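You operate a simulated robot arm through the tools that you are given. There is no shell and no other tool. Be economical: measure what you need, move in short steps, check, and stop when the job is done.

You run a simulated robot arm. Do the job below in one go: nothing can be reset, and whatever is moved stays where it is left.

JOB
Sand the red-striped inner tube's chalk-marked spot and brush glue on it.
Fine: Clamp the tube first. Use the black sanding block; block and brush lid go back. A coat counts when it lies all over at full strength: go over it till it gets no stronger. What is to be rubbed or washed off counts as gone when no trace of it is left.

It is judged by the outcome, as a careful person would: the job done as asked, and still so three seconds after it is handed in. It fails if anything else is knocked over, pushed out of place, dropped, spilled or broken. A push-on lid holds only when it is set on centred and level and pressed home; a screw cap is set on level and turned clockwise until tight.

ROBOT AND FRAMES
A 6-joint arm with a two-finger parallel gripper, fixed in place. Base frame: the origin is at the foot of the arm, x ahead of it, y to its left, z up; the work surface is at about z = 780. Lengths are in mm, angles in rad, forces in N, time in s.
With the tool pointing down near the work surface it reaches from about 180 to 840 mm from the base axis. Its first joint turns from -2.897 to 2.897 rad. Payload 3.91 kg.
The tool frame sits at the grasp point between the pads (the TCP): z along the fingers, y along the line on which they close. The tips reach 30 mm beyond it. The gripper opens to 110 mm. The fingers are 20 mm wide and 10 mm thick; the gripper's body (48 by 112 mm) begins 55 mm behind the TCP.
Orientation is that of the tool frame in the base frame, as a unit quaternion [w, x, y, z]. With the fingers straight down and closing along the base's y, the tool's x points along the base's -x, its y along +y and its z along -z.

CONTROLS
- The arm moves only by the tool servo_tool. Its argument "deltas" is a list that holds one entry, the list of rows, each a list of 7 numbers: the gripper command, from -1 (shut) to 1 (fully open), values between in proportion, then the shift along the base's x, y, z in units of 200 mm (1.0 is 200 mm), then the turn, a rotation vector about the base's x, y, z in units of 45 degrees (1.0 is 45 degrees). In form: [[[hand, x, y, z, wx, wy, wz], ...]]. A call has 1 to 8 rows; each row is the pose to reach, as a shift and turn from the pose commanded when the call began. A call with a number of a shift or a turn outside -1 to 1 is refused whole. Each row takes 0.2 s and may step no farther than 50 mm and 0.15 rad from the row before; otherwise, or with a gripper value out of range, the whole call is refused. A pose out of reach is approached as far as the arm can. The call stops where the force on the tool passes 90 N (or 10 N more than at its start, if that is more) or the arm is blocked; 0.2 s more then pass. The fingers move at their own pace (about 108 mm/s each) and stop on an object; they squeeze with about 22 N. The grip force told is the motor's: it shows also when the fingers shut on nothing. Time passes only in rows, and 0.2 s behind the last, so rows that repeat a pose let the fingers close. It gives the time, the measured TCP pose, the force on the tool (base axes), the opening and the grip force at its end, in the units of the frame above (readings bear some noise), with the torque about the TCP (base axes, N m) and any sound that the robot's microphone picked up, and new pictures: "show" is both (left out), scene, wrist or none.
- Cameras (640 x 400 px; columns grow to the right, rows downward): "scene" is fixed at [401.7, 650.5, 1419]; the picture's right is [-0.76, 0.65, 0.00], its down [0.60, 0.70, -0.39] and it looks along [-0.26, -0.30, -0.92] (base axes); focal length 314 px, centre (320, 200). "wrist" rides on the gripper at [77, 7, -114] in the tool frame; the picture's right is [-0.09, 1.00, 0.00], its down [-0.80, -0.07, -0.59] and it looks along [-0.59, -0.05, 0.80] (tool axes); focal length 270 px, centre (320, 200). There is no depth. A picture from a camera that has moved, and an enlarged one, comes with that camera's place and axes in the base frame and with its lens.
- move_column(by): slides the trunk up (or, below 0, down) by that many mm; the arm rides with it, the base frame stays. It gives what a move gives, with no picture.
- inspect(camera, box): a new picture of the part [left, top, right, bottom] of that camera's present view, enlarged. No time passes.
- close_job(): hands the job in; it is judged then, once.

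Go step by step. Nothing tells you positions but the pictures and the camera data: compare them with the known pose of the tool, close in by small moves and look again before you grip or let go. The budget is 120 turns and 200 pictures, counting those below and the enlarged ones. Unless the task says otherwise, let go and move clear before handing in.

The tools are called after "Request:" as a command line: name --argument value ..., lists and objects as JSON in quotes. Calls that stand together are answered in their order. servo_tool: Moves the arm, as the interface text tells. Its arguments: {"type":"object","properties":{"deltas":{"type":"array","items":{"type":"array","items":{"type":"array","items":{"type":"number"}}}},"show":{"type":"string","enum":["both","scene","wrist","none"]}},"required":["deltas"]} The other tools are called the same way: move_column (by) slides the trunk up or down; inspect (camera, box) takes an enlarged picture of a part of a camera's view; close_job () hands the job in.

At the start:

```text
time: 0.0
tcp_pos: [307.3, 416.6, 1091.2]
tcp_rot: [-0.001, 0.001, 1.0, 0.0]
wrist_force: [-0.8, 0.1, -0.1]
torque: [0.0, -0.02, -0.01]
width: 110.3
finger_force: 0.2
trunk travel left (down, up): [-450.0, 90.0]
```

scene: 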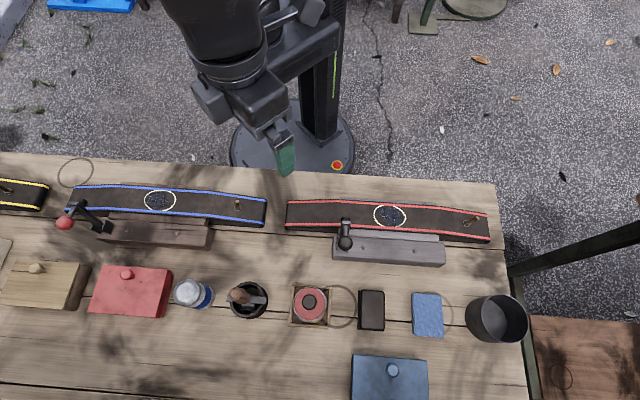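
wrist: 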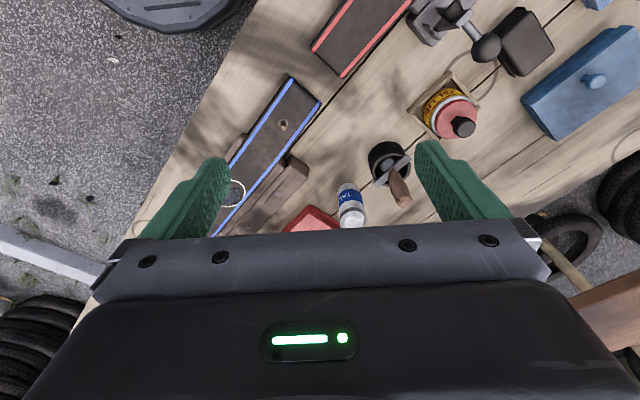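

I see a bench with inner tubes, clamps, a black block, a blue block, a glue tin with brush lid (red, in a holder) and other things. I'll look closer at the red-striped tube and its clamp first.

Request:
inspect --camera "scene" --box '[270, 170, 510, 320]'

Request:
inspect --camera "scene" --box '[160, 250, 480, 400]'

Request:
inspect --camera "scene" --box '[0, 160, 280, 335]'

```text
2.67 times, centred on (390, 245) of scene
camera zoom: at [401.7, 650.5, 1419.0], right [-0.76, 0.65, 0.0], down [0.6, 0.7, -0.39], along [-0.26, -0.3, -0.92], focal length 837 px, centre (133, 80)
```

zoom: 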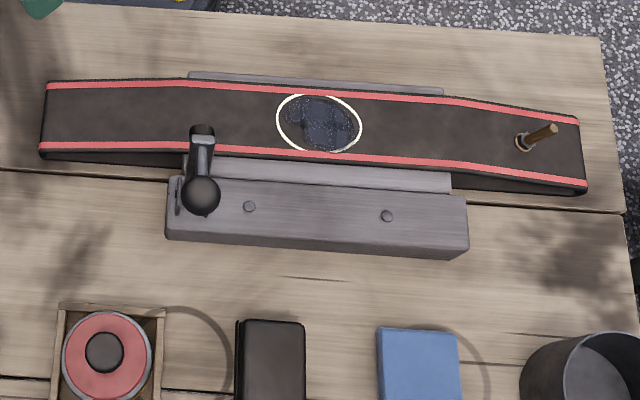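

```text
2.00 times, centred on (320, 325) of scene
camera zoom: at [401.7, 650.5, 1419.0], right [-0.76, 0.65, 0.0], down [0.6, 0.7, -0.39], along [-0.26, -0.3, -0.92], focal length 628 px, centre (320, -50)
```

zoom: 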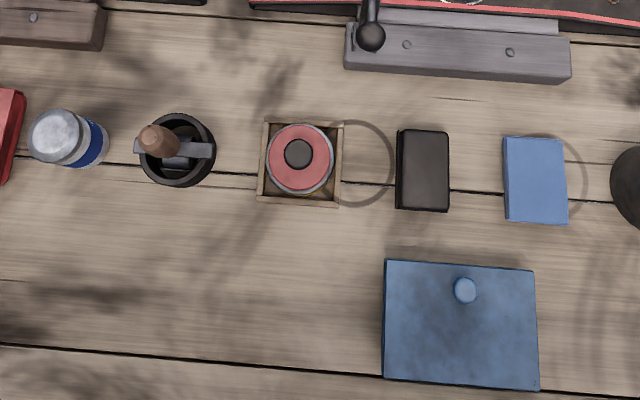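

```text
2.29 times, centred on (140, 248) of scene
camera zoom: at [401.7, 650.5, 1419.0], right [-0.76, 0.65, 0.0], down [0.6, 0.7, -0.39], along [-0.26, -0.3, -0.92], focal length 718 px, centre (731, 91)
```

zoom: 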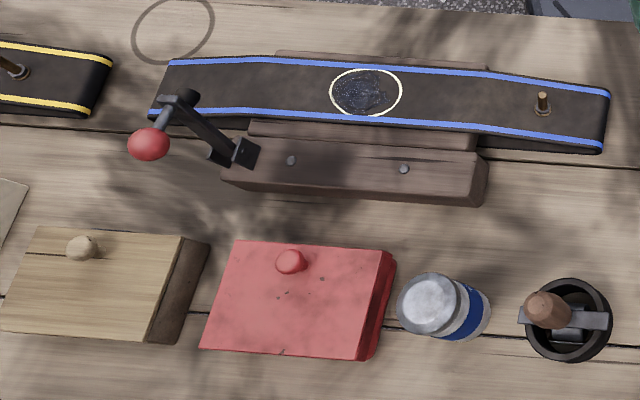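

The red-striped tube lies over an anvil with a lever clamp (black ball) at about (220,570). I'll turn the tool to line up with the bench and look at the clamp with the wrist camera.

Request:
servo_tool --deltas '[[[1, -0.148, 0.04, -0.075, 0, 0, 0.18], [1, -0.297, 0.08, -0.15, 0, 0, 0.36], [1, -0.445, 0.12, -0.225, 0, 0, 0.54], [1, -0.593, 0.157, -0.3, 0, 0, 0.72], [1, -0.742, 0.196, -0.38, 0, 0, 0.9], [1, -0.89, 0.235, -0.455, 0, 0, 1.0], [1, -0.89, 0.235, -0.455, 0, 0, 1.0]]]'

```text
time: 1.6
tcp_pos: [129.6, 464.5, 1003.8]
tcp_rot: [-0.001, -0.384, 0.923, 0.0]
wrist_force: [0.2, -0.3, 0.0]
torque: [-0.01, 0.03, -0.01]
width: 109.8
finger_force: 0.1
trunk travel left (down, up): [-450.0, 90.0]
camera wrist: at [70.9, 414.9, 1118.0], right [-0.64, 0.77, 0.0], down [0.62, 0.52, 0.59], along [0.46, 0.38, -0.8], focal length 270 px, centre (320, 200)
```

scene: 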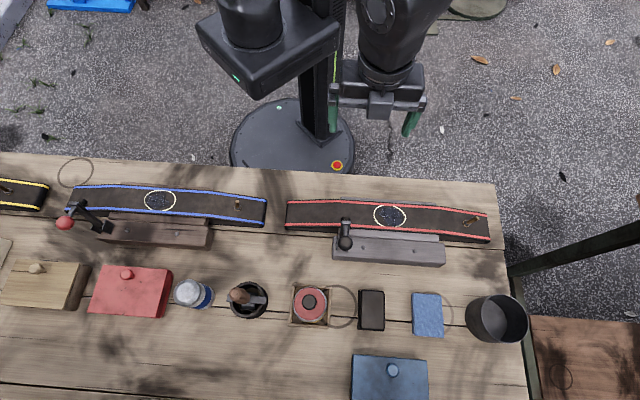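
wrist: 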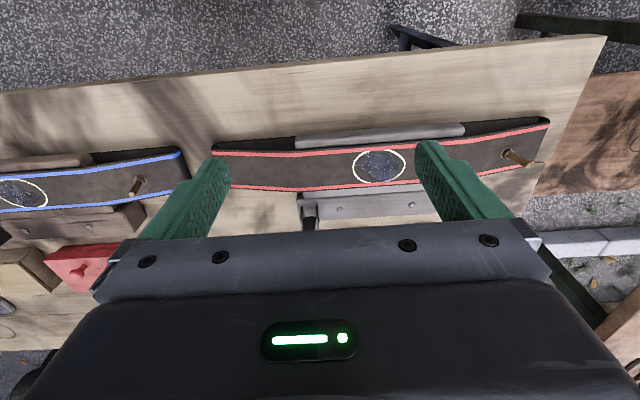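

The view is partly hidden by the gripper, so I'll move outward to bring the clamp into the clear part of the wrist picture.

Request:
servo_tool --deltas '[[[1, 0.13, 0.15, 0, 0, 0, 0.05], [1, 0.26, 0.3, 0, 0, 0, 0.1], [1, 0.39, 0.46, 0, 0, 0, 0.1], [1, 0.39, 0.46, 0, 0, 0, 0.1]]]' --show "wrist"

Request:
inspect --camera "wrist" --box '[200, 0, 500, 240]'

```text
time: 2.6
tcp_pos: [210.6, 557.8, 1004.9]
tcp_rot: [0.0, -0.419, 0.908, 0.001]
wrist_force: [0.3, 0.7, 0.8]
torque: [-0.03, 0.0, -0.01]
width: 110.1
finger_force: 0.0
trunk travel left (down, up): [-450.0, 90.0]
camera wrist: at [153.3, 503.7, 1118.6], right [-0.7, 0.71, 0.0], down [0.57, 0.56, 0.59], along [0.42, 0.42, -0.8], focal length 270 px, centre (320, 200)
```

wrist: 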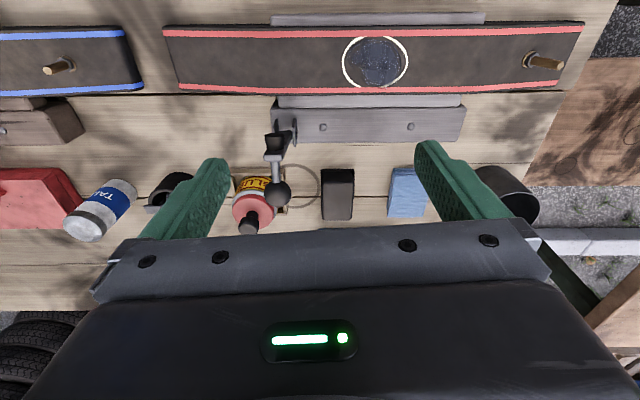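

```text
1.67 times, centred on (350, 120) of wrist
camera zoom: at [153.3, 503.7, 1118.6], right [-0.7, 0.71, 0.0], down [0.57, 0.56, 0.59], along [0.42, 0.42, -0.8], focal length 450 px, centre (270, 333)
```

zoom: 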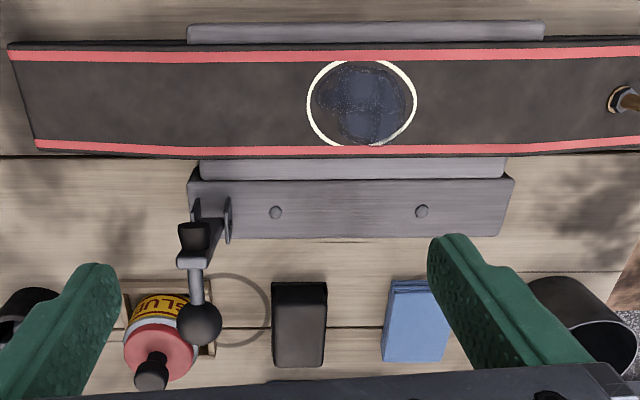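

Request:
inspect --camera "scene" --box '[325, 205, 385, 265]'

Request:
inspect --camera "wrist" --box '[240, 90, 340, 220]'

Request:
inspect --camera "scene" --box '[50, 180, 150, 250]'

```text
6.67 times, centred on (355, 235) of scene
camera zoom: at [401.7, 650.5, 1419.0], right [-0.76, 0.65, 0.0], down [0.6, 0.7, -0.39], along [-0.26, -0.3, -0.92], focal length 2094 px, centre (87, -33)
```

zoom: 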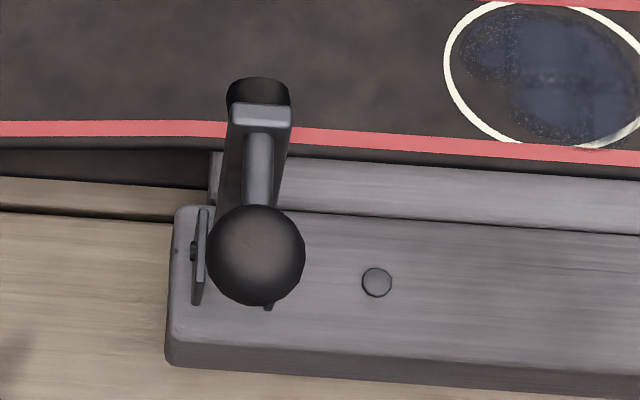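

```text
3.08 times, centred on (290, 155) of wrist
camera zoom: at [153.3, 503.7, 1118.6], right [-0.7, 0.71, 0.0], down [0.57, 0.56, 0.59], along [0.42, 0.42, -0.8], focal length 832 px, centre (412, 338)
```

zoom: 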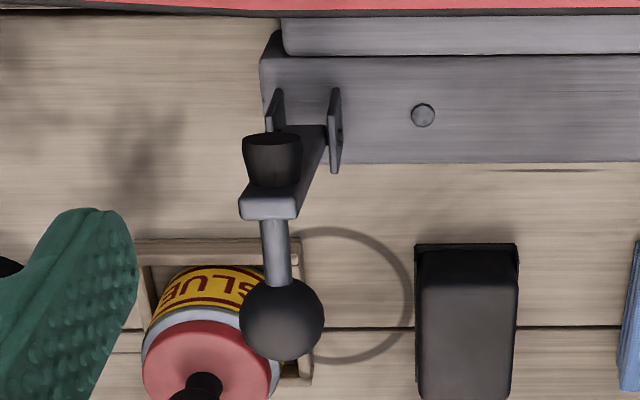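

```text
5.71 times, centred on (100, 215) of scene
camera zoom: at [401.7, 650.5, 1419.0], right [-0.76, 0.65, 0.0], down [0.6, 0.7, -0.39], along [-0.26, -0.3, -0.92], focal length 1794 px, centre (1577, 114)
```

zoom: 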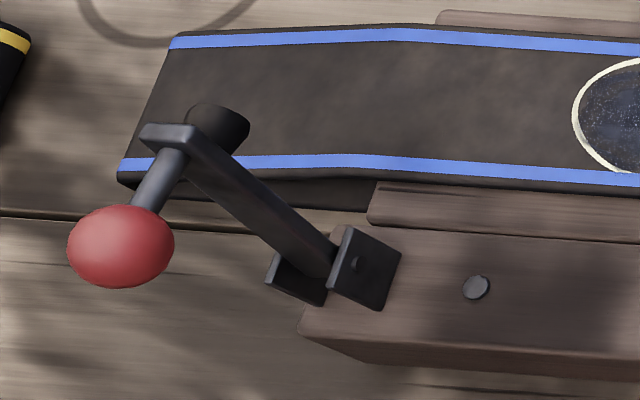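

The clamp bar stands upright, pivoting near (262,558,840), its pad toward the tube side and its ball at about (279,573,921). I'll grip the ball across the bench-parallel direction and swing it down over the tube; first move above it.

Request:
servo_tool --deltas '[[[1, 0.17, 0.04, 0, 0, 0, -0.1], [1, 0.35, 0.08, 0, 0, 0, -0.1], [1, 0.35, 0.08, -0.1, 0, 0, -0.1], [1, 0.35, 0.08, -0.1, 0, 0, -0.1]]]'

```text
time: 3.6
tcp_pos: [277.7, 572.7, 982.4]
tcp_rot: [0.0, -0.382, 0.924, 0.0]
wrist_force: [-0.2, -0.5, 0.3]
torque: [0.02, -0.01, -0.01]
width: 110.4
finger_force: 0.0
trunk travel left (down, up): [-450.0, 90.0]
camera wrist: at [217.7, 522.8, 1096.8], right [-0.64, 0.77, 0.0], down [0.62, 0.52, 0.59], along [0.46, 0.38, -0.8], focal length 270 px, centre (320, 200)
```

scene: 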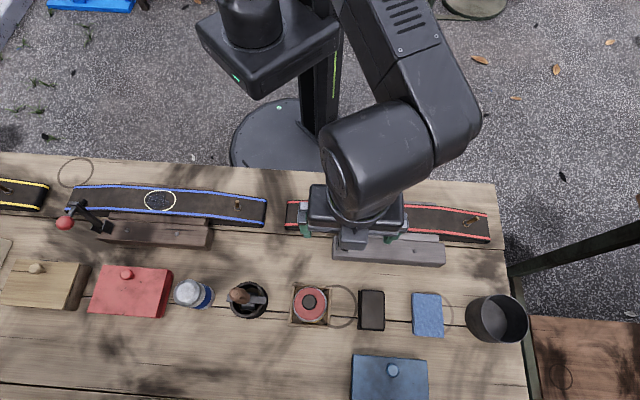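
wrist: 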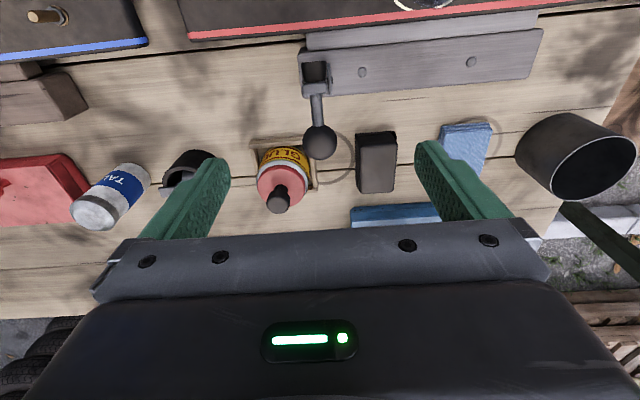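

The ball sits centred between the fingers in line. I'll go down so the ball is about 13 mm past the TCP and close on it.

Request:
servo_tool --deltas '[[[1, 0.005, 0, -0.12, 0, 0, 0], [1, 0.005, 0, -0.235, 0, 0, 0], [-0.3, 0.005, 0, -0.235, 0, 0, 0], [-1, 0.005, 0, -0.235, 0, 0, 0], [-1, 0.005, 0, -0.235, 0, 0, 0], [-1, 0.005, 0, -0.235, 0, 0, 0]]]'

```text
time: 5.0
tcp_pos: [278.1, 573.1, 933.0]
tcp_rot: [-0.001, -0.383, 0.924, -0.001]
wrist_force: [4.9, -5.7, -3.4]
torque: [0.03, -0.13, -0.05]
width: 23.8
finger_force: 45.0
trunk travel left (down, up): [-450.0, 90.0]
camera wrist: at [219.3, 524.1, 1046.7], right [-0.64, 0.77, 0.0], down [0.62, 0.52, 0.59], along [0.46, 0.38, -0.8], focal length 270 px, centre (320, 200)
```

scene: 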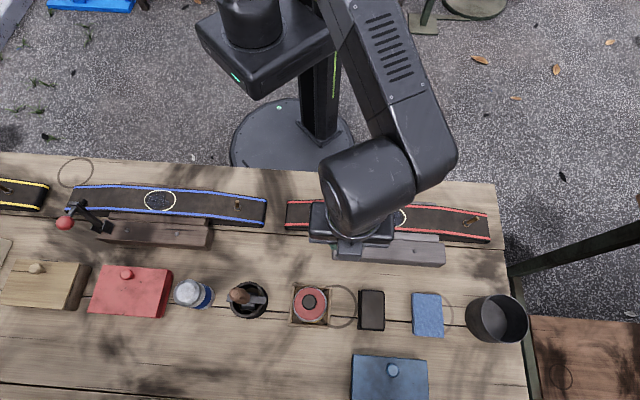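
wrist: 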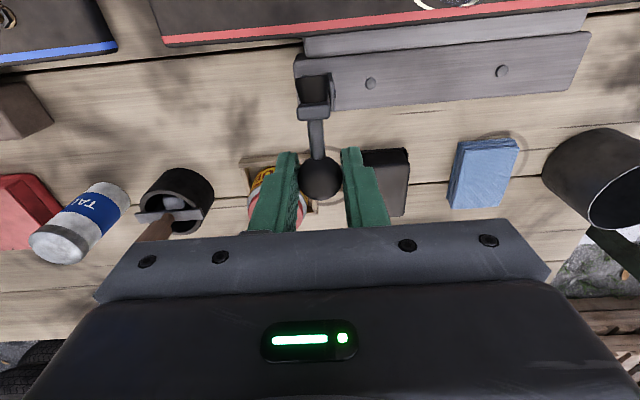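

The ball (24 mm) is held. Now I'll swing it along its arc, first 40 degrees.

Request:
servo_tool --deltas '[[[-1, -0.025, -0.025, 0.008, 0, 0, 0], [-1, -0.05, -0.05, 0.013, 0, 0, 0], [-1, -0.075, -0.075, 0.0145, 0, 0, 0], [-1, -0.101, -0.101, 0.0135, 0, 0, 0], [-1, -0.152, -0.152, 0.0015, 0, 0, 0], [-1, -0.2, -0.2, -0.023, 0, 0, 0]]]' --show "wrist"

```text
time: 6.4
tcp_pos: [238.0, 532.0, 931.3]
tcp_rot: [0.0, -0.383, 0.924, 0.0]
wrist_force: [1.3, 11.3, 13.8]
torque: [0.94, -0.99, 0.05]
width: 23.8
finger_force: 45.1
trunk travel left (down, up): [-450.0, 90.0]
camera wrist: at [178.4, 482.6, 1045.5], right [-0.64, 0.77, 0.0], down [0.62, 0.52, 0.6], along [0.46, 0.38, -0.8], focal length 270 px, centre (320, 200)
```

wrist: 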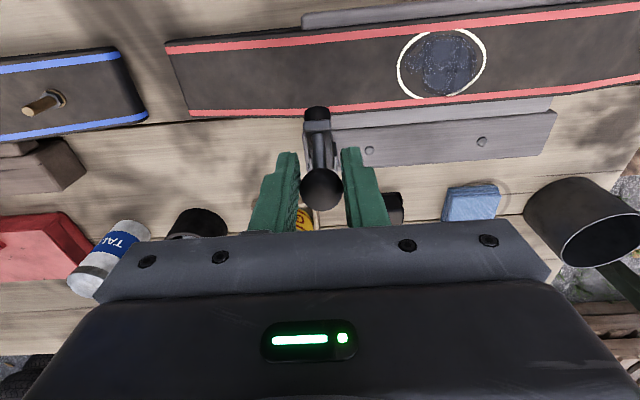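

The bar is swinging with it. I'll continue along the arc toward 80 degrees.

Request:
servo_tool --deltas '[[[-1, -0.045, -0.045, -0.0355, 0, 0, 0], [-1, -0.066, -0.066, -0.058, 0, 0, 0], [-1, -0.084, -0.084, -0.0815, 0, 0, 0], [-1, -0.102, -0.102, -0.109, 0, 0, 0], [-1, -0.117, -0.117, -0.1365, 0, 0, 0], [-1, -0.131, -0.131, -0.168, 0, 0, 0], [-1, -0.143, -0.143, -0.199, 0, 0, 0]]]' --show "wrist"

```text
time: 8.0
tcp_pos: [207.0, 501.4, 890.3]
tcp_rot: [0.0, -0.382, 0.924, 0.0]
wrist_force: [-11.0, -2.9, 23.7]
torque: [1.14, -0.98, 0.03]
width: 15.9
finger_force: 45.3
trunk travel left (down, up): [-450.0, 90.0]
camera wrist: at [147.3, 452.0, 1004.5], right [-0.64, 0.77, 0.0], down [0.62, 0.52, 0.6], along [0.46, 0.38, -0.8], focal length 270 px, centre (320, 200)
```

wrist: 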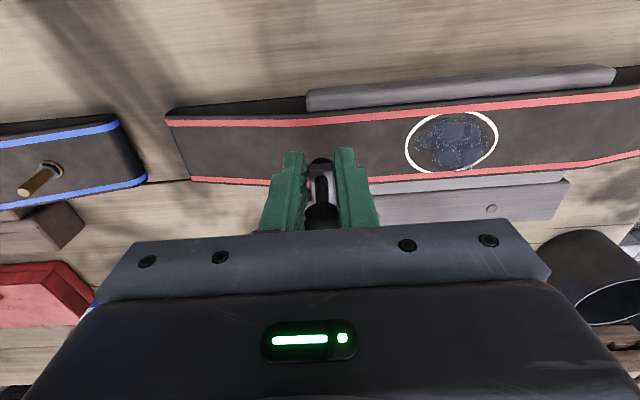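

The ball slipped outward in the grip; the bar is only partly over. I'll open, lift clear and look.

Request:
servo_tool --deltas '[[[0, 0, 0, 0, 0, 0, 0], [0, 0, 0, 0.0, 0, 0, 0], [0, 0, 0, 0.2, 0, 0, 0], [0, -0.1, -0.1, 0.4, 0, 0, 0], [0, -0.2, -0.2, 0.5, 0, 0, 0], [0, -0.2, -0.2, 0.5, 0, 0, 0]]]'

```text
time: 9.4
tcp_pos: [169.5, 463.9, 990.4]
tcp_rot: [0.0, -0.383, 0.924, 0.0]
wrist_force: [-0.2, -1.1, -1.1]
torque: [0.02, -0.01, -0.01]
width: 55.1
finger_force: 0.0
trunk travel left (down, up): [-450.0, 90.0]
camera wrist: at [109.9, 413.7, 1103.9], right [-0.64, 0.77, 0.0], down [0.62, 0.52, 0.59], along [0.46, 0.38, -0.8], focal length 270 px, centre (320, 200)
```

scene: 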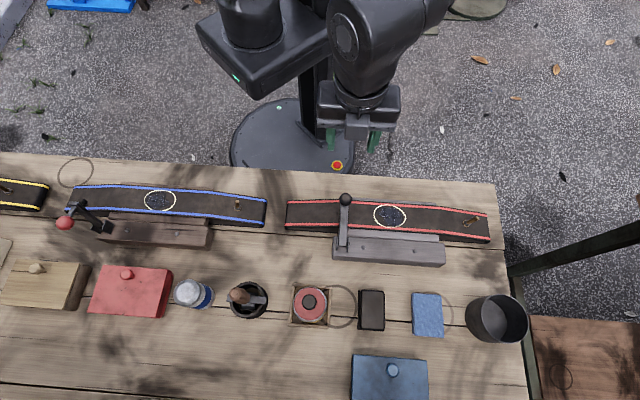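
wrist: 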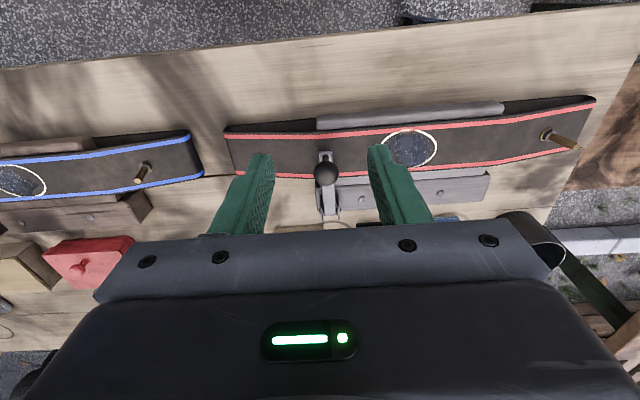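

The ball is now at about (211,504,878), so the bar is nearly down (about 80°). I'll shut the fingers and press down on top of the ball.

Request:
servo_tool --deltas '[[[-1, 0.1, 0.1, 0, 0, 0, 0], [-1, 0.2, 0.195, 0, 0, 0, 0], [-1, 0.2, 0.195, -0.2, 0, 0, 0], [-1, 0.2, 0.195, -0.28, 0, 0, 0], [-1, 0.2, 0.195, -0.28, 0, 0, 0]]]'

```text
time: 10.6
tcp_pos: [210.1, 500.5, 933.4]
tcp_rot: [0.001, -0.383, 0.924, 0.0]
wrist_force: [0.3, -1.1, 0.7]
torque: [0.0, -0.03, -0.02]
width: 0.0
finger_force: 21.9
trunk travel left (down, up): [-450.0, 90.0]
camera wrist: at [149.7, 451.4, 1048.4], right [-0.64, 0.77, 0.0], down [0.62, 0.52, 0.59], along [0.46, 0.38, -0.8], focal length 270 px, centre (320, 200)
```

scene: 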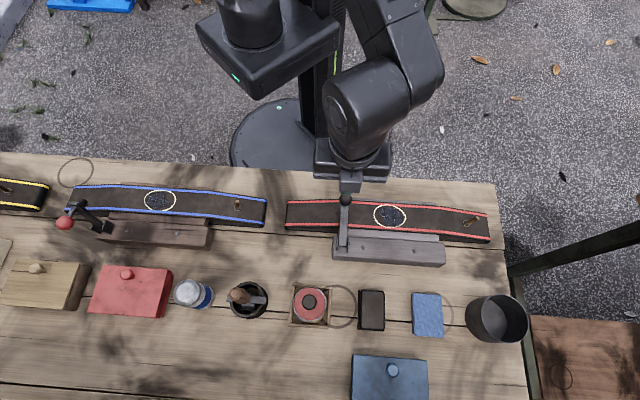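
wrist: 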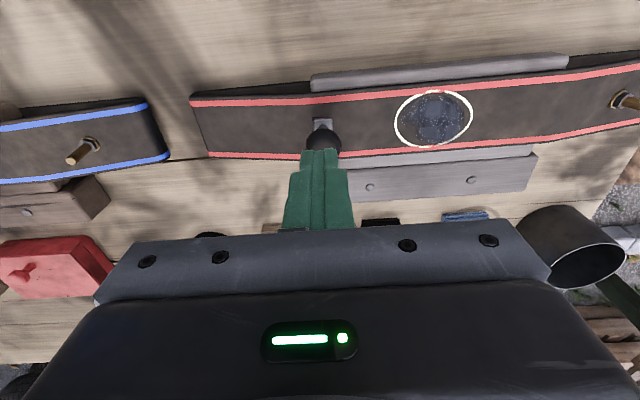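

The tip is slightly outward of the ball top, so I'll shift inward and press down in small steps.

Request:
servo_tool --deltas '[[[-1, -0.03, -0.02, 0, 0, 0, 0], [-1, -0.03, -0.02, -0.05, 0, 0, 0], [-1, -0.035, -0.025, -0.075, 0, 0, 0], [-1, -0.035, -0.025, -0.1, 0, 0, 0], [-1, -0.04, -0.03, -0.125, 0, 0, 0], [-1, -0.04, -0.03, -0.15, 0, 0, 0]]]' --show "wrist"

```text
time: 12.0
tcp_pos: [201.4, 496.5, 916.0]
tcp_rot: [0.009, -0.384, 0.923, 0.008]
wrist_force: [-6.7, -24.0, 47.3]
torque: [-0.31, -0.18, -0.31]
width: 0.1
finger_force: 21.6
trunk travel left (down, up): [-450.0, 90.0]
stopped in row 6: the force on the tool passed its limit at 95 N (the readings are from after the stop); the commanded pose is now the measured one
camera wrist: at [141.1, 444.0, 1030.1], right [-0.64, 0.77, 0.01], down [0.61, 0.5, 0.61], along [0.46, 0.4, -0.79], focal length 270 px, centre (320, 200)
```

wrist: 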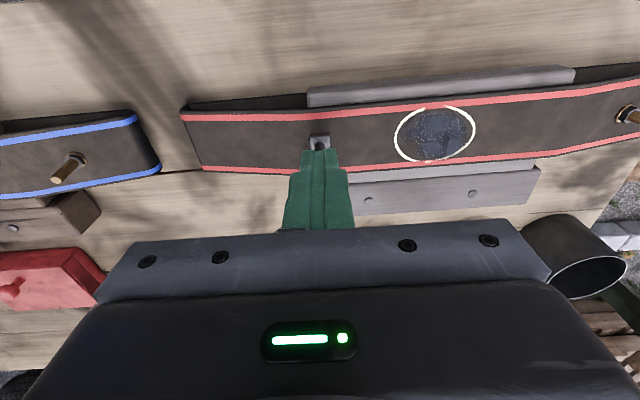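

The push reached the force limit. I'll lift and look at the lever's state.

Request:
servo_tool --deltas '[[[-1, 0, 0, 0.1, 0, 0, 0], [-1, -0.1, -0.1, 0.25, 0, 0, 0], [-1, -0.25, -0.25, 0.4, 0, 0, 0], [-1, -0.25, -0.25, 0.4, 0, 0, 0]]]'

Request:
inspect --camera "scene" --box '[310, 175, 380, 265]'

Request:
inspect --camera "wrist" --box '[270, 90, 400, 220]'

```text
refused: row 3 steps farther than a row can; nothing moved
```

```text
4.44 times, centred on (345, 220) of scene
camera zoom: at [401.7, 650.5, 1419.0], right [-0.76, 0.65, 0.0], down [0.6, 0.7, -0.39], along [-0.26, -0.3, -0.92], focal length 1396 px, centre (209, 111)
```

zoom: 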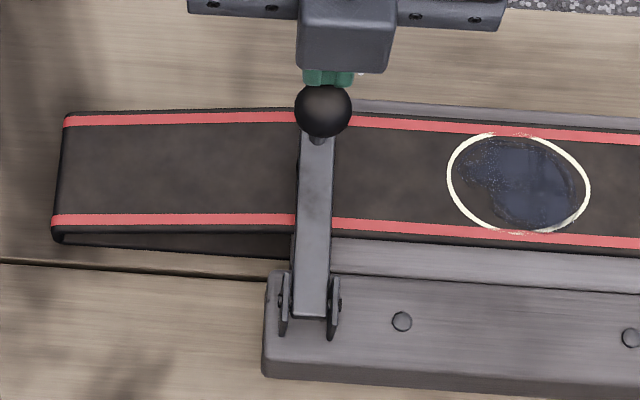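

```text
3.08 times, centred on (335, 155) of wrist
camera zoom: at [141.1, 444.0, 1030.1], right [-0.64, 0.77, 0.01], down [0.61, 0.5, 0.61], along [0.46, 0.4, -0.79], focal length 832 px, centre (274, 338)
```

zoom: 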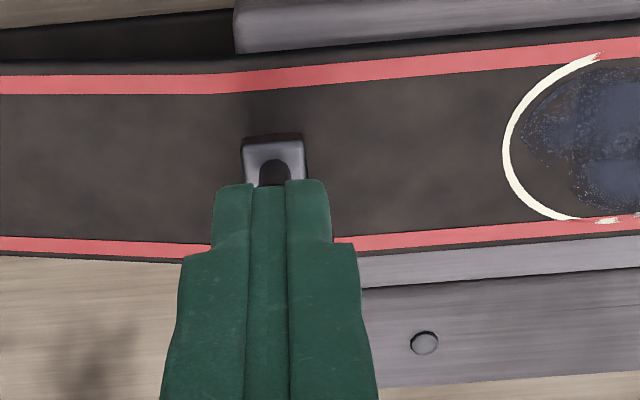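

Request:
servo_tool --deltas '[[[-1, 0, 0, 0.1, 0, 0, 0], [-1, -0.06, -0.06, 0.25, 0, 0, 0], [-1, -0.15, -0.15, 0.4, 0, 0, 0], [-1, -0.25, -0.25, 0.4, 0, 0, 0], [-1, -0.25, -0.25, 0.4, 0, 0, 0]]]'

Request:
inspect --camera "scene" --box '[310, 175, 380, 265]'

Request:
inspect --camera "wrist" --box '[200, 90, 500, 230]'

```text
time: 13.2
tcp_pos: [154.3, 451.8, 992.5]
tcp_rot: [0.005, -0.384, 0.923, 0.006]
wrist_force: [-0.1, 0.6, 0.4]
torque: [0.02, 0.01, -0.04]
width: 0.1
finger_force: 21.9
trunk travel left (down, up): [-450.0, 90.0]
camera wrist: at [94.0, 399.4, 1104.6], right [-0.64, 0.77, 0.01], down [0.61, 0.51, 0.61], along [0.46, 0.4, -0.8], focal length 270 px, centre (320, 200)
```

scene: 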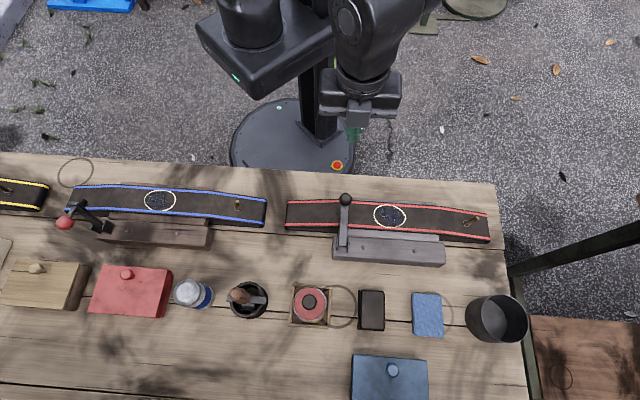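
wrist: 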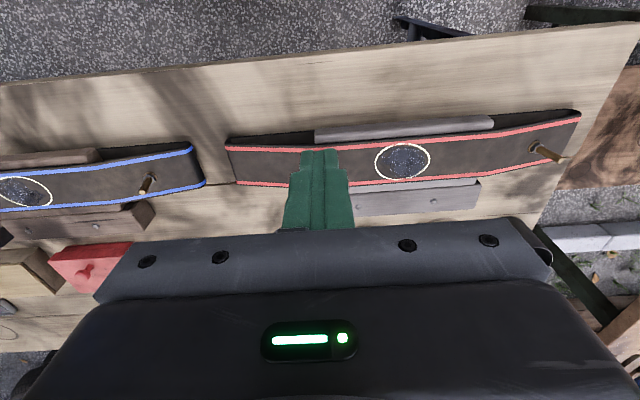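

```text
4.44 times, centred on (345, 220) of scene
camera zoom: at [401.7, 650.5, 1419.0], right [-0.76, 0.65, 0.0], down [0.6, 0.7, -0.39], along [-0.26, -0.3, -0.92], focal length 1396 px, centre (209, 111)
```

zoom: 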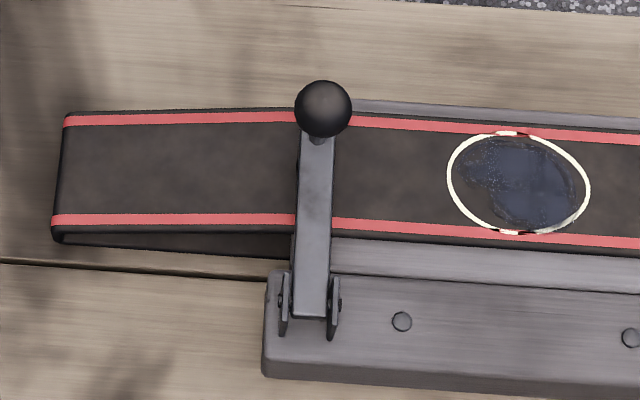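

```text
2.13 times, centred on (350, 160) of wrist
camera zoom: at [94.0, 399.4, 1104.6], right [-0.64, 0.77, 0.01], down [0.61, 0.51, 0.61], along [0.46, 0.4, -0.8], focal length 577 px, centre (256, 285)
```

zoom: 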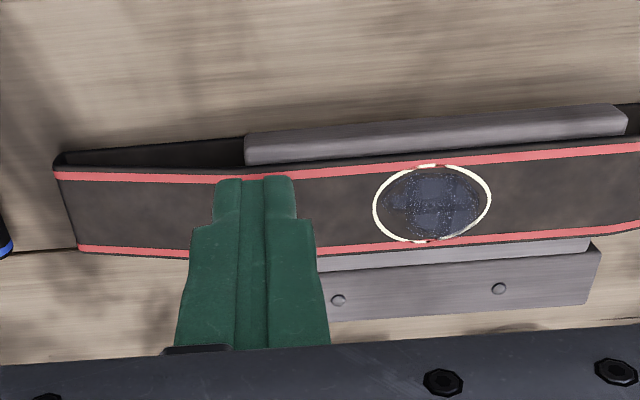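

The bar lies flat with the pad on the tube and holds against 95 N: clamped. The chalk spot is at about (150,575,825). Next I go over the black block at about (300,680).

Request:
servo_tool --deltas '[[[0.6, 0.14, 0.18, 0, -0.019, 0.006, -0.004], [0.6, 0.28, 0.37, 0, -0.019, 0.006, -0.004], [0.6, 0.42, 0.56, 0, -0.019, 0.006, -0.004], [0.6, 0.56, 0.75, 0, -0.019, 0.006, -0.004], [0.6, 0.7, 0.94, 0, -0.019, 0.006, -0.004], [0.6, 0.7, 0.94, -0.1, -0.019, 0.006, -0.004], [0.6, 0.7, 0.94, -0.1, -0.019, 0.006, -0.004]]]'

Request:
inspect --camera "wrist" --box '[200, 40, 460, 220]'

```text
time: 14.8
tcp_pos: [291.9, 639.3, 971.0]
tcp_rot: [0.0, -0.383, 0.924, 0.0]
wrist_force: [0.1, -0.1, -0.1]
torque: [-0.03, -0.01, -0.03]
width: 88.1
finger_force: 0.2
trunk travel left (down, up): [-450.0, 90.0]
camera wrist: at [231.6, 589.0, 1084.7], right [-0.64, 0.77, 0.0], down [0.62, 0.52, 0.6], along [0.46, 0.38, -0.8], focal length 270 px, centre (320, 200)
```

scene: 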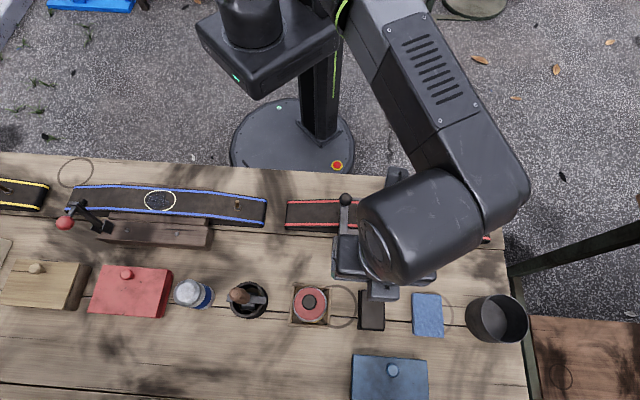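
wrist: 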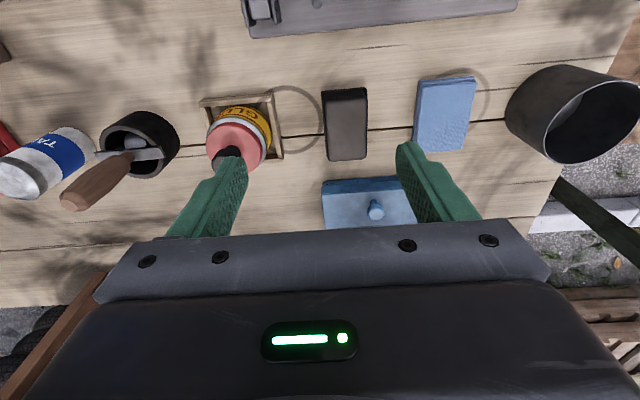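

```text
2.22 times, centred on (330, 130) of wrist
camera zoom: at [231.6, 589.0, 1084.7], right [-0.64, 0.77, 0.0], down [0.62, 0.52, 0.6], along [0.46, 0.38, -0.8], focal length 601 px, centre (298, 356)
```

zoom: 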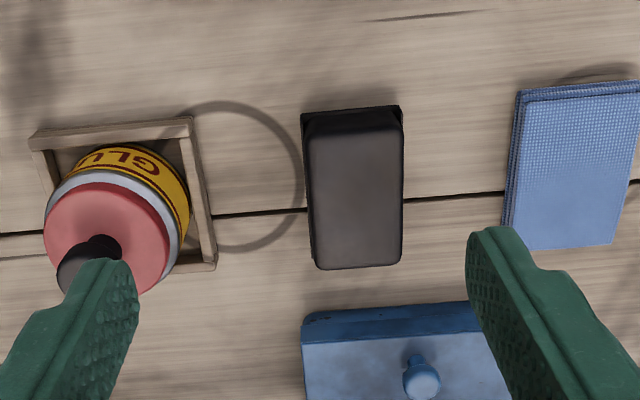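

The block's top centre is at about (299.4,681.4,805), so it is roughly 45 by 70 by 25 mm and well aligned. I'll go down over it partway and check.

Request:
servo_tool --deltas '[[[0.5, 0.037, 0.21, 0, 0, 0, 0], [0.5, 0.037, 0.21, -0.2, 0, 0, 0], [0.5, 0.037, 0.21, -0.4, 0, 0, 0], [0.5, 0.037, 0.21, -0.56, 0, 0, 0], [0.5, 0.037, 0.21, -0.56, 0, 0, 0]]]'

```text
time: 16.0
tcp_pos: [298.6, 680.7, 861.3]
tcp_rot: [0.001, -0.383, 0.924, 0.0]
wrist_force: [-0.2, -0.4, -0.6]
torque: [-0.01, 0.03, 0.06]
width: 82.3
finger_force: 0.1
trunk travel left (down, up): [-450.0, 90.0]
camera wrist: at [238.6, 630.7, 975.1], right [-0.64, 0.77, 0.0], down [0.62, 0.52, 0.6], along [0.46, 0.38, -0.8], focal length 270 px, centre (320, 200)
```

scene: 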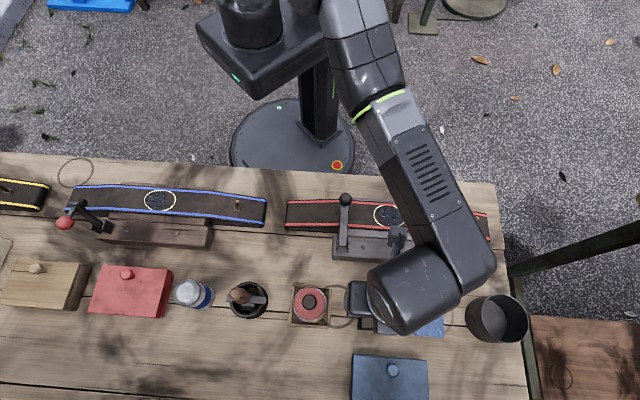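
wrist: 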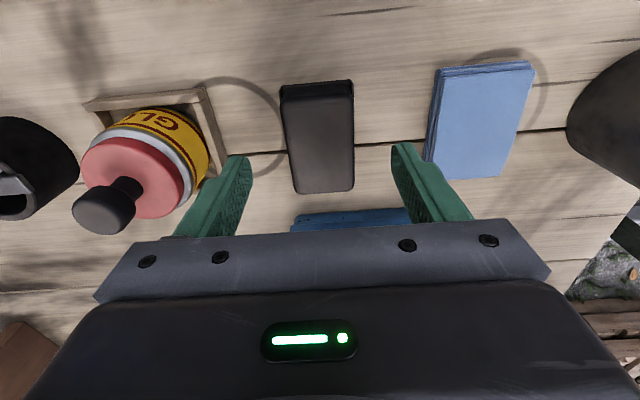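

Well centred. I'll descend to z≈818 and close on the block.

Request:
servo_tool --deltas '[[[0.5, 0.005, 0.005, -0.12, 0, 0, 0], [0.5, 0.005, 0.005, -0.215, 0, 0, 0], [0.5, 0.005, 0.005, -0.215, 0, 0, 0], [-0.4, 0.005, 0.005, -0.215, 0, 0, 0], [-1, 0.005, 0.005, -0.215, 0, 0, 0], [-1, 0.005, 0.005, -0.215, 0, 0, 0]]]' --show "wrist"

```text
time: 17.4
tcp_pos: [299.5, 682.2, 818.3]
tcp_rot: [0.001, -0.383, 0.924, -0.001]
wrist_force: [1.0, 0.6, 2.3]
torque: [0.05, -0.01, -0.01]
width: 46.6
finger_force: 21.7
trunk travel left (down, up): [-450.0, 90.0]
camera wrist: at [239.4, 633.0, 932.0], right [-0.64, 0.77, 0.0], down [0.62, 0.51, 0.6], along [0.46, 0.38, -0.8], focal length 270 px, centre (320, 200)
```

wrist: 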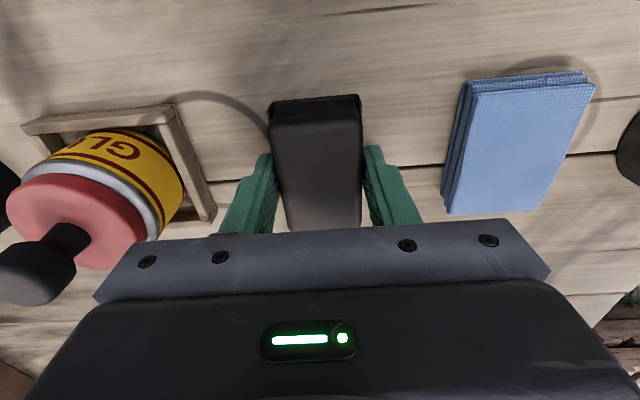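

The block is held. I'll lift it and carry it over the chalk spot.

Request:
servo_tool --deltas '[[[-1, 0, 0, 0.2, 0, 0, 0], [-1, 0, 0, 0.4, 0, 0, 0], [-1, 0, 0, 0.62, 0, 0, 0], [-1, -0.18, -0.13, 0.62, 0, 0, 0], [-1, -0.37, -0.26, 0.62, 0, 0, 0], [-1, -0.56, -0.4, 0.62, 0, 0, 0], [-1, -0.748, -0.535, 0.55, 0, 0, 0], [-1, -0.748, -0.535, 0.5, 0, 0, 0]]]'

```text
time: 19.2
tcp_pos: [152.8, 574.0, 915.1]
tcp_rot: [0.001, -0.382, 0.924, 0.001]
wrist_force: [0.3, -0.6, -1.1]
torque: [0.02, 0.01, 0.0]
width: 46.3
finger_force: 21.7
trunk travel left (down, up): [-450.0, 90.0]
camera wrist: at [92.8, 523.9, 1029.6], right [-0.64, 0.77, 0.0], down [0.62, 0.52, 0.6], along [0.46, 0.38, -0.8], focal length 270 px, centre (320, 200)
```

scene: 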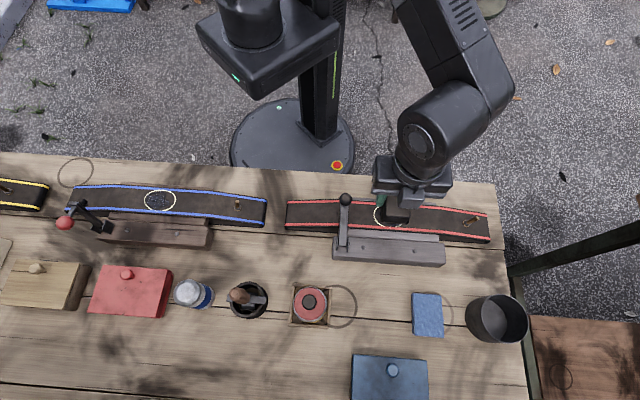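
wrist: 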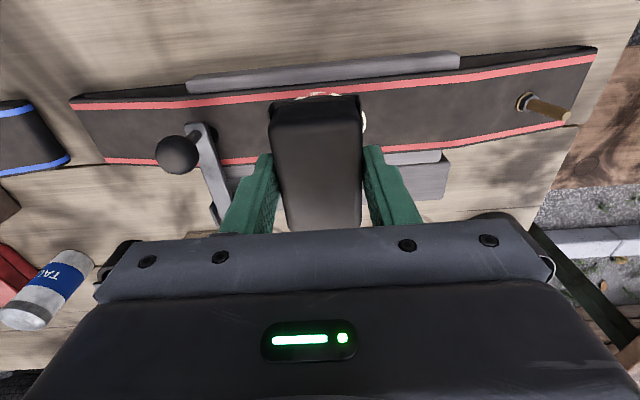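

I'm over the spot. I'll lower gently until the block touches.

Request:
servo_tool --deltas '[[[-1, 0, 0, -0.1, 0, 0, 0], [-1, 0, 0, -0.2, 0, 0, 0], [-1, 0, 0, -0.25, 0, 0, 0], [-1, 0, 0, -0.265, 0, 0, 0], [-1, 0, 0, -0.28, 0, 0, 0], [-1, 0, 0, -0.28, 0, 0, 0]]]' --show "wrist"

```text
time: 20.6
tcp_pos: [153.4, 574.5, 863.6]
tcp_rot: [0.001, -0.383, 0.924, 0.001]
wrist_force: [3.6, -2.2, 14.8]
torque: [-0.25, 0.01, 0.02]
width: 46.5
finger_force: 21.7
trunk travel left (down, up): [-450.0, 90.0]
camera wrist: at [93.2, 525.0, 977.1], right [-0.64, 0.77, 0.0], down [0.62, 0.51, 0.6], along [0.46, 0.38, -0.8], focal length 270 px, centre (320, 200)
```

wrist: 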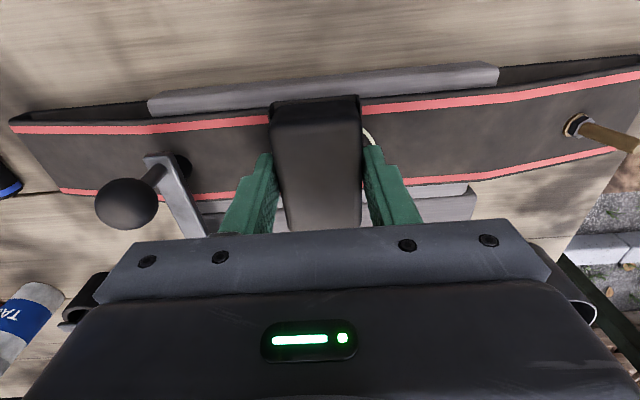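

Contact with about 15 N. I'll sand with strokes along the tube.

Request:
servo_tool --deltas '[[[-1, -0.05, 0.05, -0.005, 0, 0, 0], [-1, -0.095, 0.095, -0.005, 0, 0, 0], [-1, -0.01, 0.01, -0.005, 0, 0, 0], [-1, 0.065, -0.065, -0.005, 0, 0, 0], [-1, -0.01, 0.01, -0.005, 0, 0, 0], [-1, -0.095, 0.095, -0.005, 0, 0, 0], [-1, -0.01, 0.01, -0.005, 0, 0, 0], [-1, 0.065, -0.065, -0.005, 0, 0, 0]]]' --show "wrist"

```text
time: 22.4
tcp_pos: [165.0, 561.8, 858.3]
tcp_rot: [0.001, -0.383, 0.924, 0.001]
wrist_force: [-1.8, 1.6, 6.9]
torque: [-0.06, 0.22, -0.1]
width: 46.8
finger_force: 21.8
trunk travel left (down, up): [-450.0, 90.0]
camera wrist: at [103.3, 512.3, 973.0], right [-0.64, 0.77, 0.0], down [0.62, 0.52, 0.6], along [0.46, 0.38, -0.8], focal length 270 px, centre (320, 200)
```

wrist: 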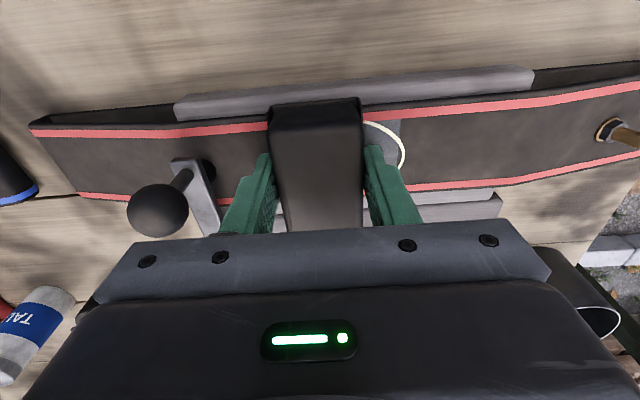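

Sanding leaves a visibly greyer patch. More strokes with slightly more pressure.

Request:
servo_tool --deltas '[[[-1, -0.08, 0.08, -0.01, 0, 0, 0], [-1, -0.165, 0.165, -0.01, 0, 0, 0], [-1, -0.08, 0.08, -0.01, 0, 0, 0], [-1, 0.005, -0.005, -0.01, 0, 0, 0], [-1, -0.08, 0.08, -0.01, 0, 0, 0], [-1, -0.165, 0.165, -0.01, 0, 0, 0], [-1, -0.08, 0.08, -0.01, 0, 0, 0], [-1, 0, 0, -0.01, 0, 0, 0]]]' --show "none"

Request:
servo_tool --deltas '[[[-1, -0.08, 0.08, 0, 0, 0, 0], [-1, -0.165, 0.165, 0, 0, 0, 0], [-1, -0.08, 0.08, 0, 0, 0, 0], [-1, 0.005, -0.005, 0, 0, 0, 0], [-1, -0.08, 0.08, 0, 0, 0, 0], [-1, -0.165, 0.165, 0, 0, 0, 0], [-1, -0.08, 0.08, 0, 0, 0, 0], [-1, -0.08, 0.08, 0.2, 0, 0, 0]]]' --show "none"

Request:
servo_tool --deltas '[[[-1, 0.12, 0.12, 0.15, 0, 0, 0], [-1, 0.27, 0.27, 0.25, 0, 0, 0], [-1, 0.4, 0.4, 0.25, 0, 0, 0], [-1, 0.4, 0.4, 0.25, 0, 0, 0]]]'

```text
time: 24.2
tcp_pos: [165.3, 561.6, 856.5]
tcp_rot: [0.002, -0.383, 0.924, 0.003]
wrist_force: [-8.0, 9.3, 21.4]
torque: [0.25, 0.18, 0.01]
width: 46.8
finger_force: 22.0
trunk travel left (down, up): [-450.0, 90.0]
```

```text
time: 26.0
tcp_pos: [148.8, 578.5, 896.0]
tcp_rot: [0.001, -0.383, 0.924, 0.0]
wrist_force: [0.3, -0.2, -0.2]
torque: [0.03, 0.0, 0.02]
width: 46.7
finger_force: 22.1
trunk travel left (down, up): [-450.0, 90.0]
```

```text
time: 27.0
tcp_pos: [232.4, 658.7, 948.0]
tcp_rot: [0.001, -0.382, 0.924, 0.0]
wrist_force: [-1.7, 0.0, -0.8]
torque: [-0.02, 0.0, 0.01]
width: 46.4
finger_force: 21.4
trunk travel left (down, up): [-450.0, 90.0]
camera wrist: at [172.4, 609.6, 1062.4], right [-0.64, 0.77, 0.0], down [0.62, 0.52, 0.6], along [0.46, 0.38, -0.8], focal length 270 px, centre (320, 200)
```

scene: 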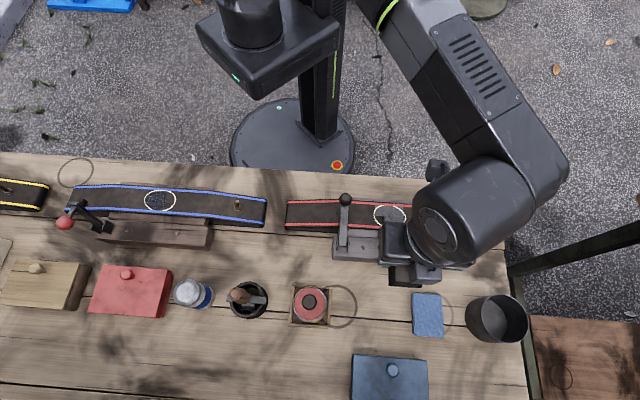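
wrist: 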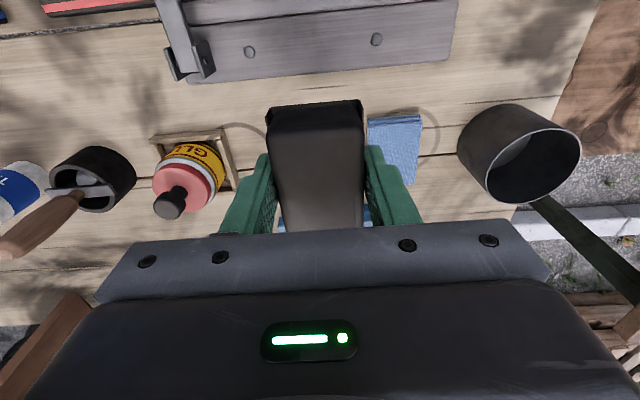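

Request:
inspect --camera "scene" --box '[360, 195, 420, 235]'

```text
10.00 times, centred on (390, 215) of scene
camera zoom: at [401.7, 650.5, 1419.0], right [-0.76, 0.65, 0.0], down [0.6, 0.7, -0.39], along [-0.26, -0.3, -0.92], focal length 3140 px, centre (-380, 50)
```

zoom: 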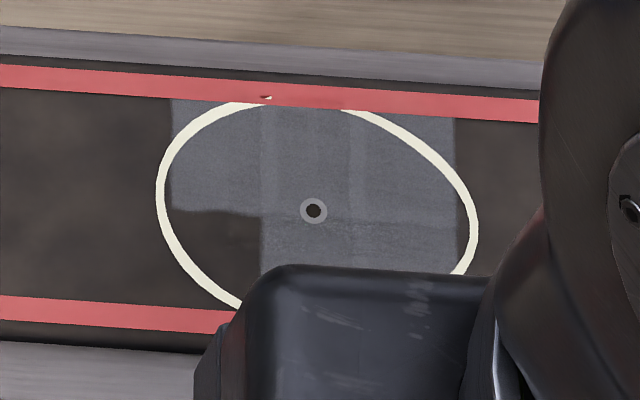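

The sanded area shows clean grey, but the lower-left part and the outermost edges inside the chalk ring still need sanding. I'll go back with longer strokes.

Request:
servo_tool --deltas '[[[-1, -0.15, -0.15, 0, 0, 0, 0], [-1, -0.3, -0.3, -0.05, 0, 0, 0], [-1, -0.36, -0.46, -0.2, 0, 0, 0], [-1, -0.36, -0.46, -0.4, 0, 0, 0], [-1, -0.36, -0.46, -0.46, 0, 0, 0], [-1, -0.36, -0.46, -0.46, 0, 0, 0]]]' --show "wrist"

```text
time: 28.4
tcp_pos: [158.2, 564.3, 857.6]
tcp_rot: [0.001, -0.383, 0.924, 0.001]
wrist_force: [-0.3, -0.1, -0.8]
torque: [0.01, 0.01, 0.02]
width: 46.9
finger_force: 22.7
trunk travel left (down, up): [-450.0, 90.0]
camera wrist: at [98.3, 514.7, 970.6], right [-0.64, 0.77, 0.0], down [0.62, 0.52, 0.6], along [0.46, 0.38, -0.8], focal length 270 px, centre (320, 200)
```

wrist: 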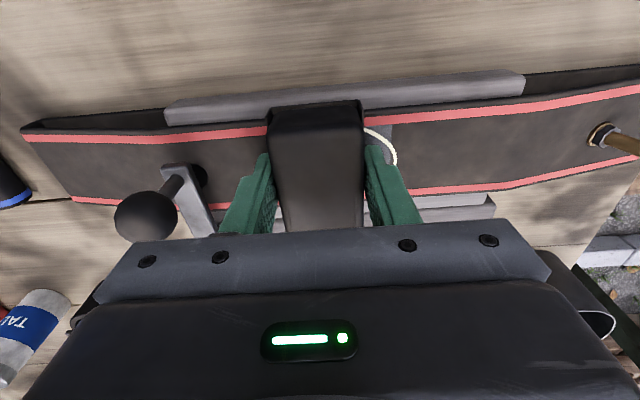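

Request:
servo_tool --deltas '[[[-1, 0, 0, -0.02, 0, 0, 0], [-1, 0.064, -0.064, -0.02, 0, 0, 0], [-1, -0.018, 0.018, -0.02, 0, 0, 0], [-1, -0.1, 0.1, -0.02, 0, 0, 0], [-1, -0.163, 0.163, -0.02, 0, 0, 0], [-1, -0.082, 0.082, -0.02, 0, 0, 0], [-1, 0, 0, -0.02, 0, 0, 0], [-1, 0.064, -0.064, -0.02, 0, 0, 0]]]' --show "none"

Request:
servo_tool --deltas '[[[-1, -0.05, 0.05, -0.005, 0, 0, 0], [-1, -0.1, 0.1, -0.005, 0, 0, 0], [-1, -0.05, 0.05, -0.005, 0, 0, 0], [-1, 0, 0, -0.005, 0, 0, 0], [-1, -0.05, 0.05, -0.005, 0, 0, 0], [-1, -0.05, 0.05, 0.1, 0, 0, 0], [-1, 0.1, 0.2, 0.25, 0, 0, 0], [-1, 0.25, 0.35, 0.25, 0, 0, 0]]]' --show "wrist"

Request:
servo_tool --deltas '[[[-1, 0.15, 0.15, 0.05, 0, 0, 0], [-1, 0.3, 0.3, 0.05, 0, 0, 0], [-1, 0.3, 0.3, 0.05, 0, 0, 0]]]' --show "none"

Request:
inspect --camera "scene" --box '[360, 195, 420, 235]'

```text
time: 30.2
tcp_pos: [169.3, 552.0, 855.0]
tcp_rot: [0.002, -0.382, 0.924, 0.003]
wrist_force: [-18.7, 13.0, 44.6]
torque: [-0.82, 0.09, -0.44]
width: 46.3
finger_force: 22.2
trunk travel left (down, up): [-450.0, 90.0]
```

```text
refused: row 7 steps farther than a row can; nothing moved
```

```text
time: 31.0
tcp_pos: [228.0, 611.9, 860.1]
tcp_rot: [0.001, -0.382, 0.924, 0.0]
wrist_force: [-0.3, 0.5, -1.0]
torque: [0.0, 0.05, 0.03]
width: 46.3
finger_force: 21.7
trunk travel left (down, up): [-450.0, 90.0]
```

```text
10.00 times, centred on (390, 215) of scene
camera zoom: at [401.7, 650.5, 1419.0], right [-0.76, 0.65, 0.0], down [0.6, 0.7, -0.39], along [-0.26, -0.3, -0.92], focal length 3140 px, centre (-380, 50)
```

zoom: 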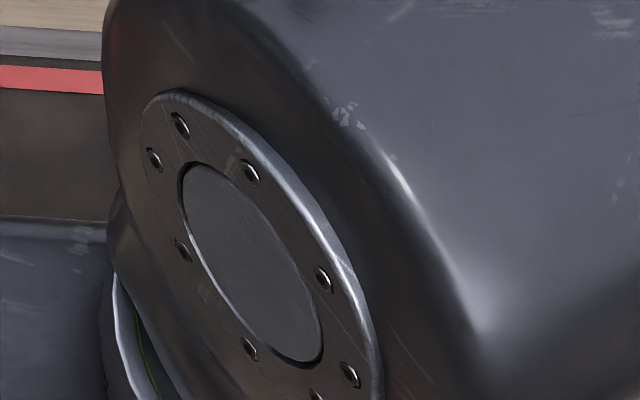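

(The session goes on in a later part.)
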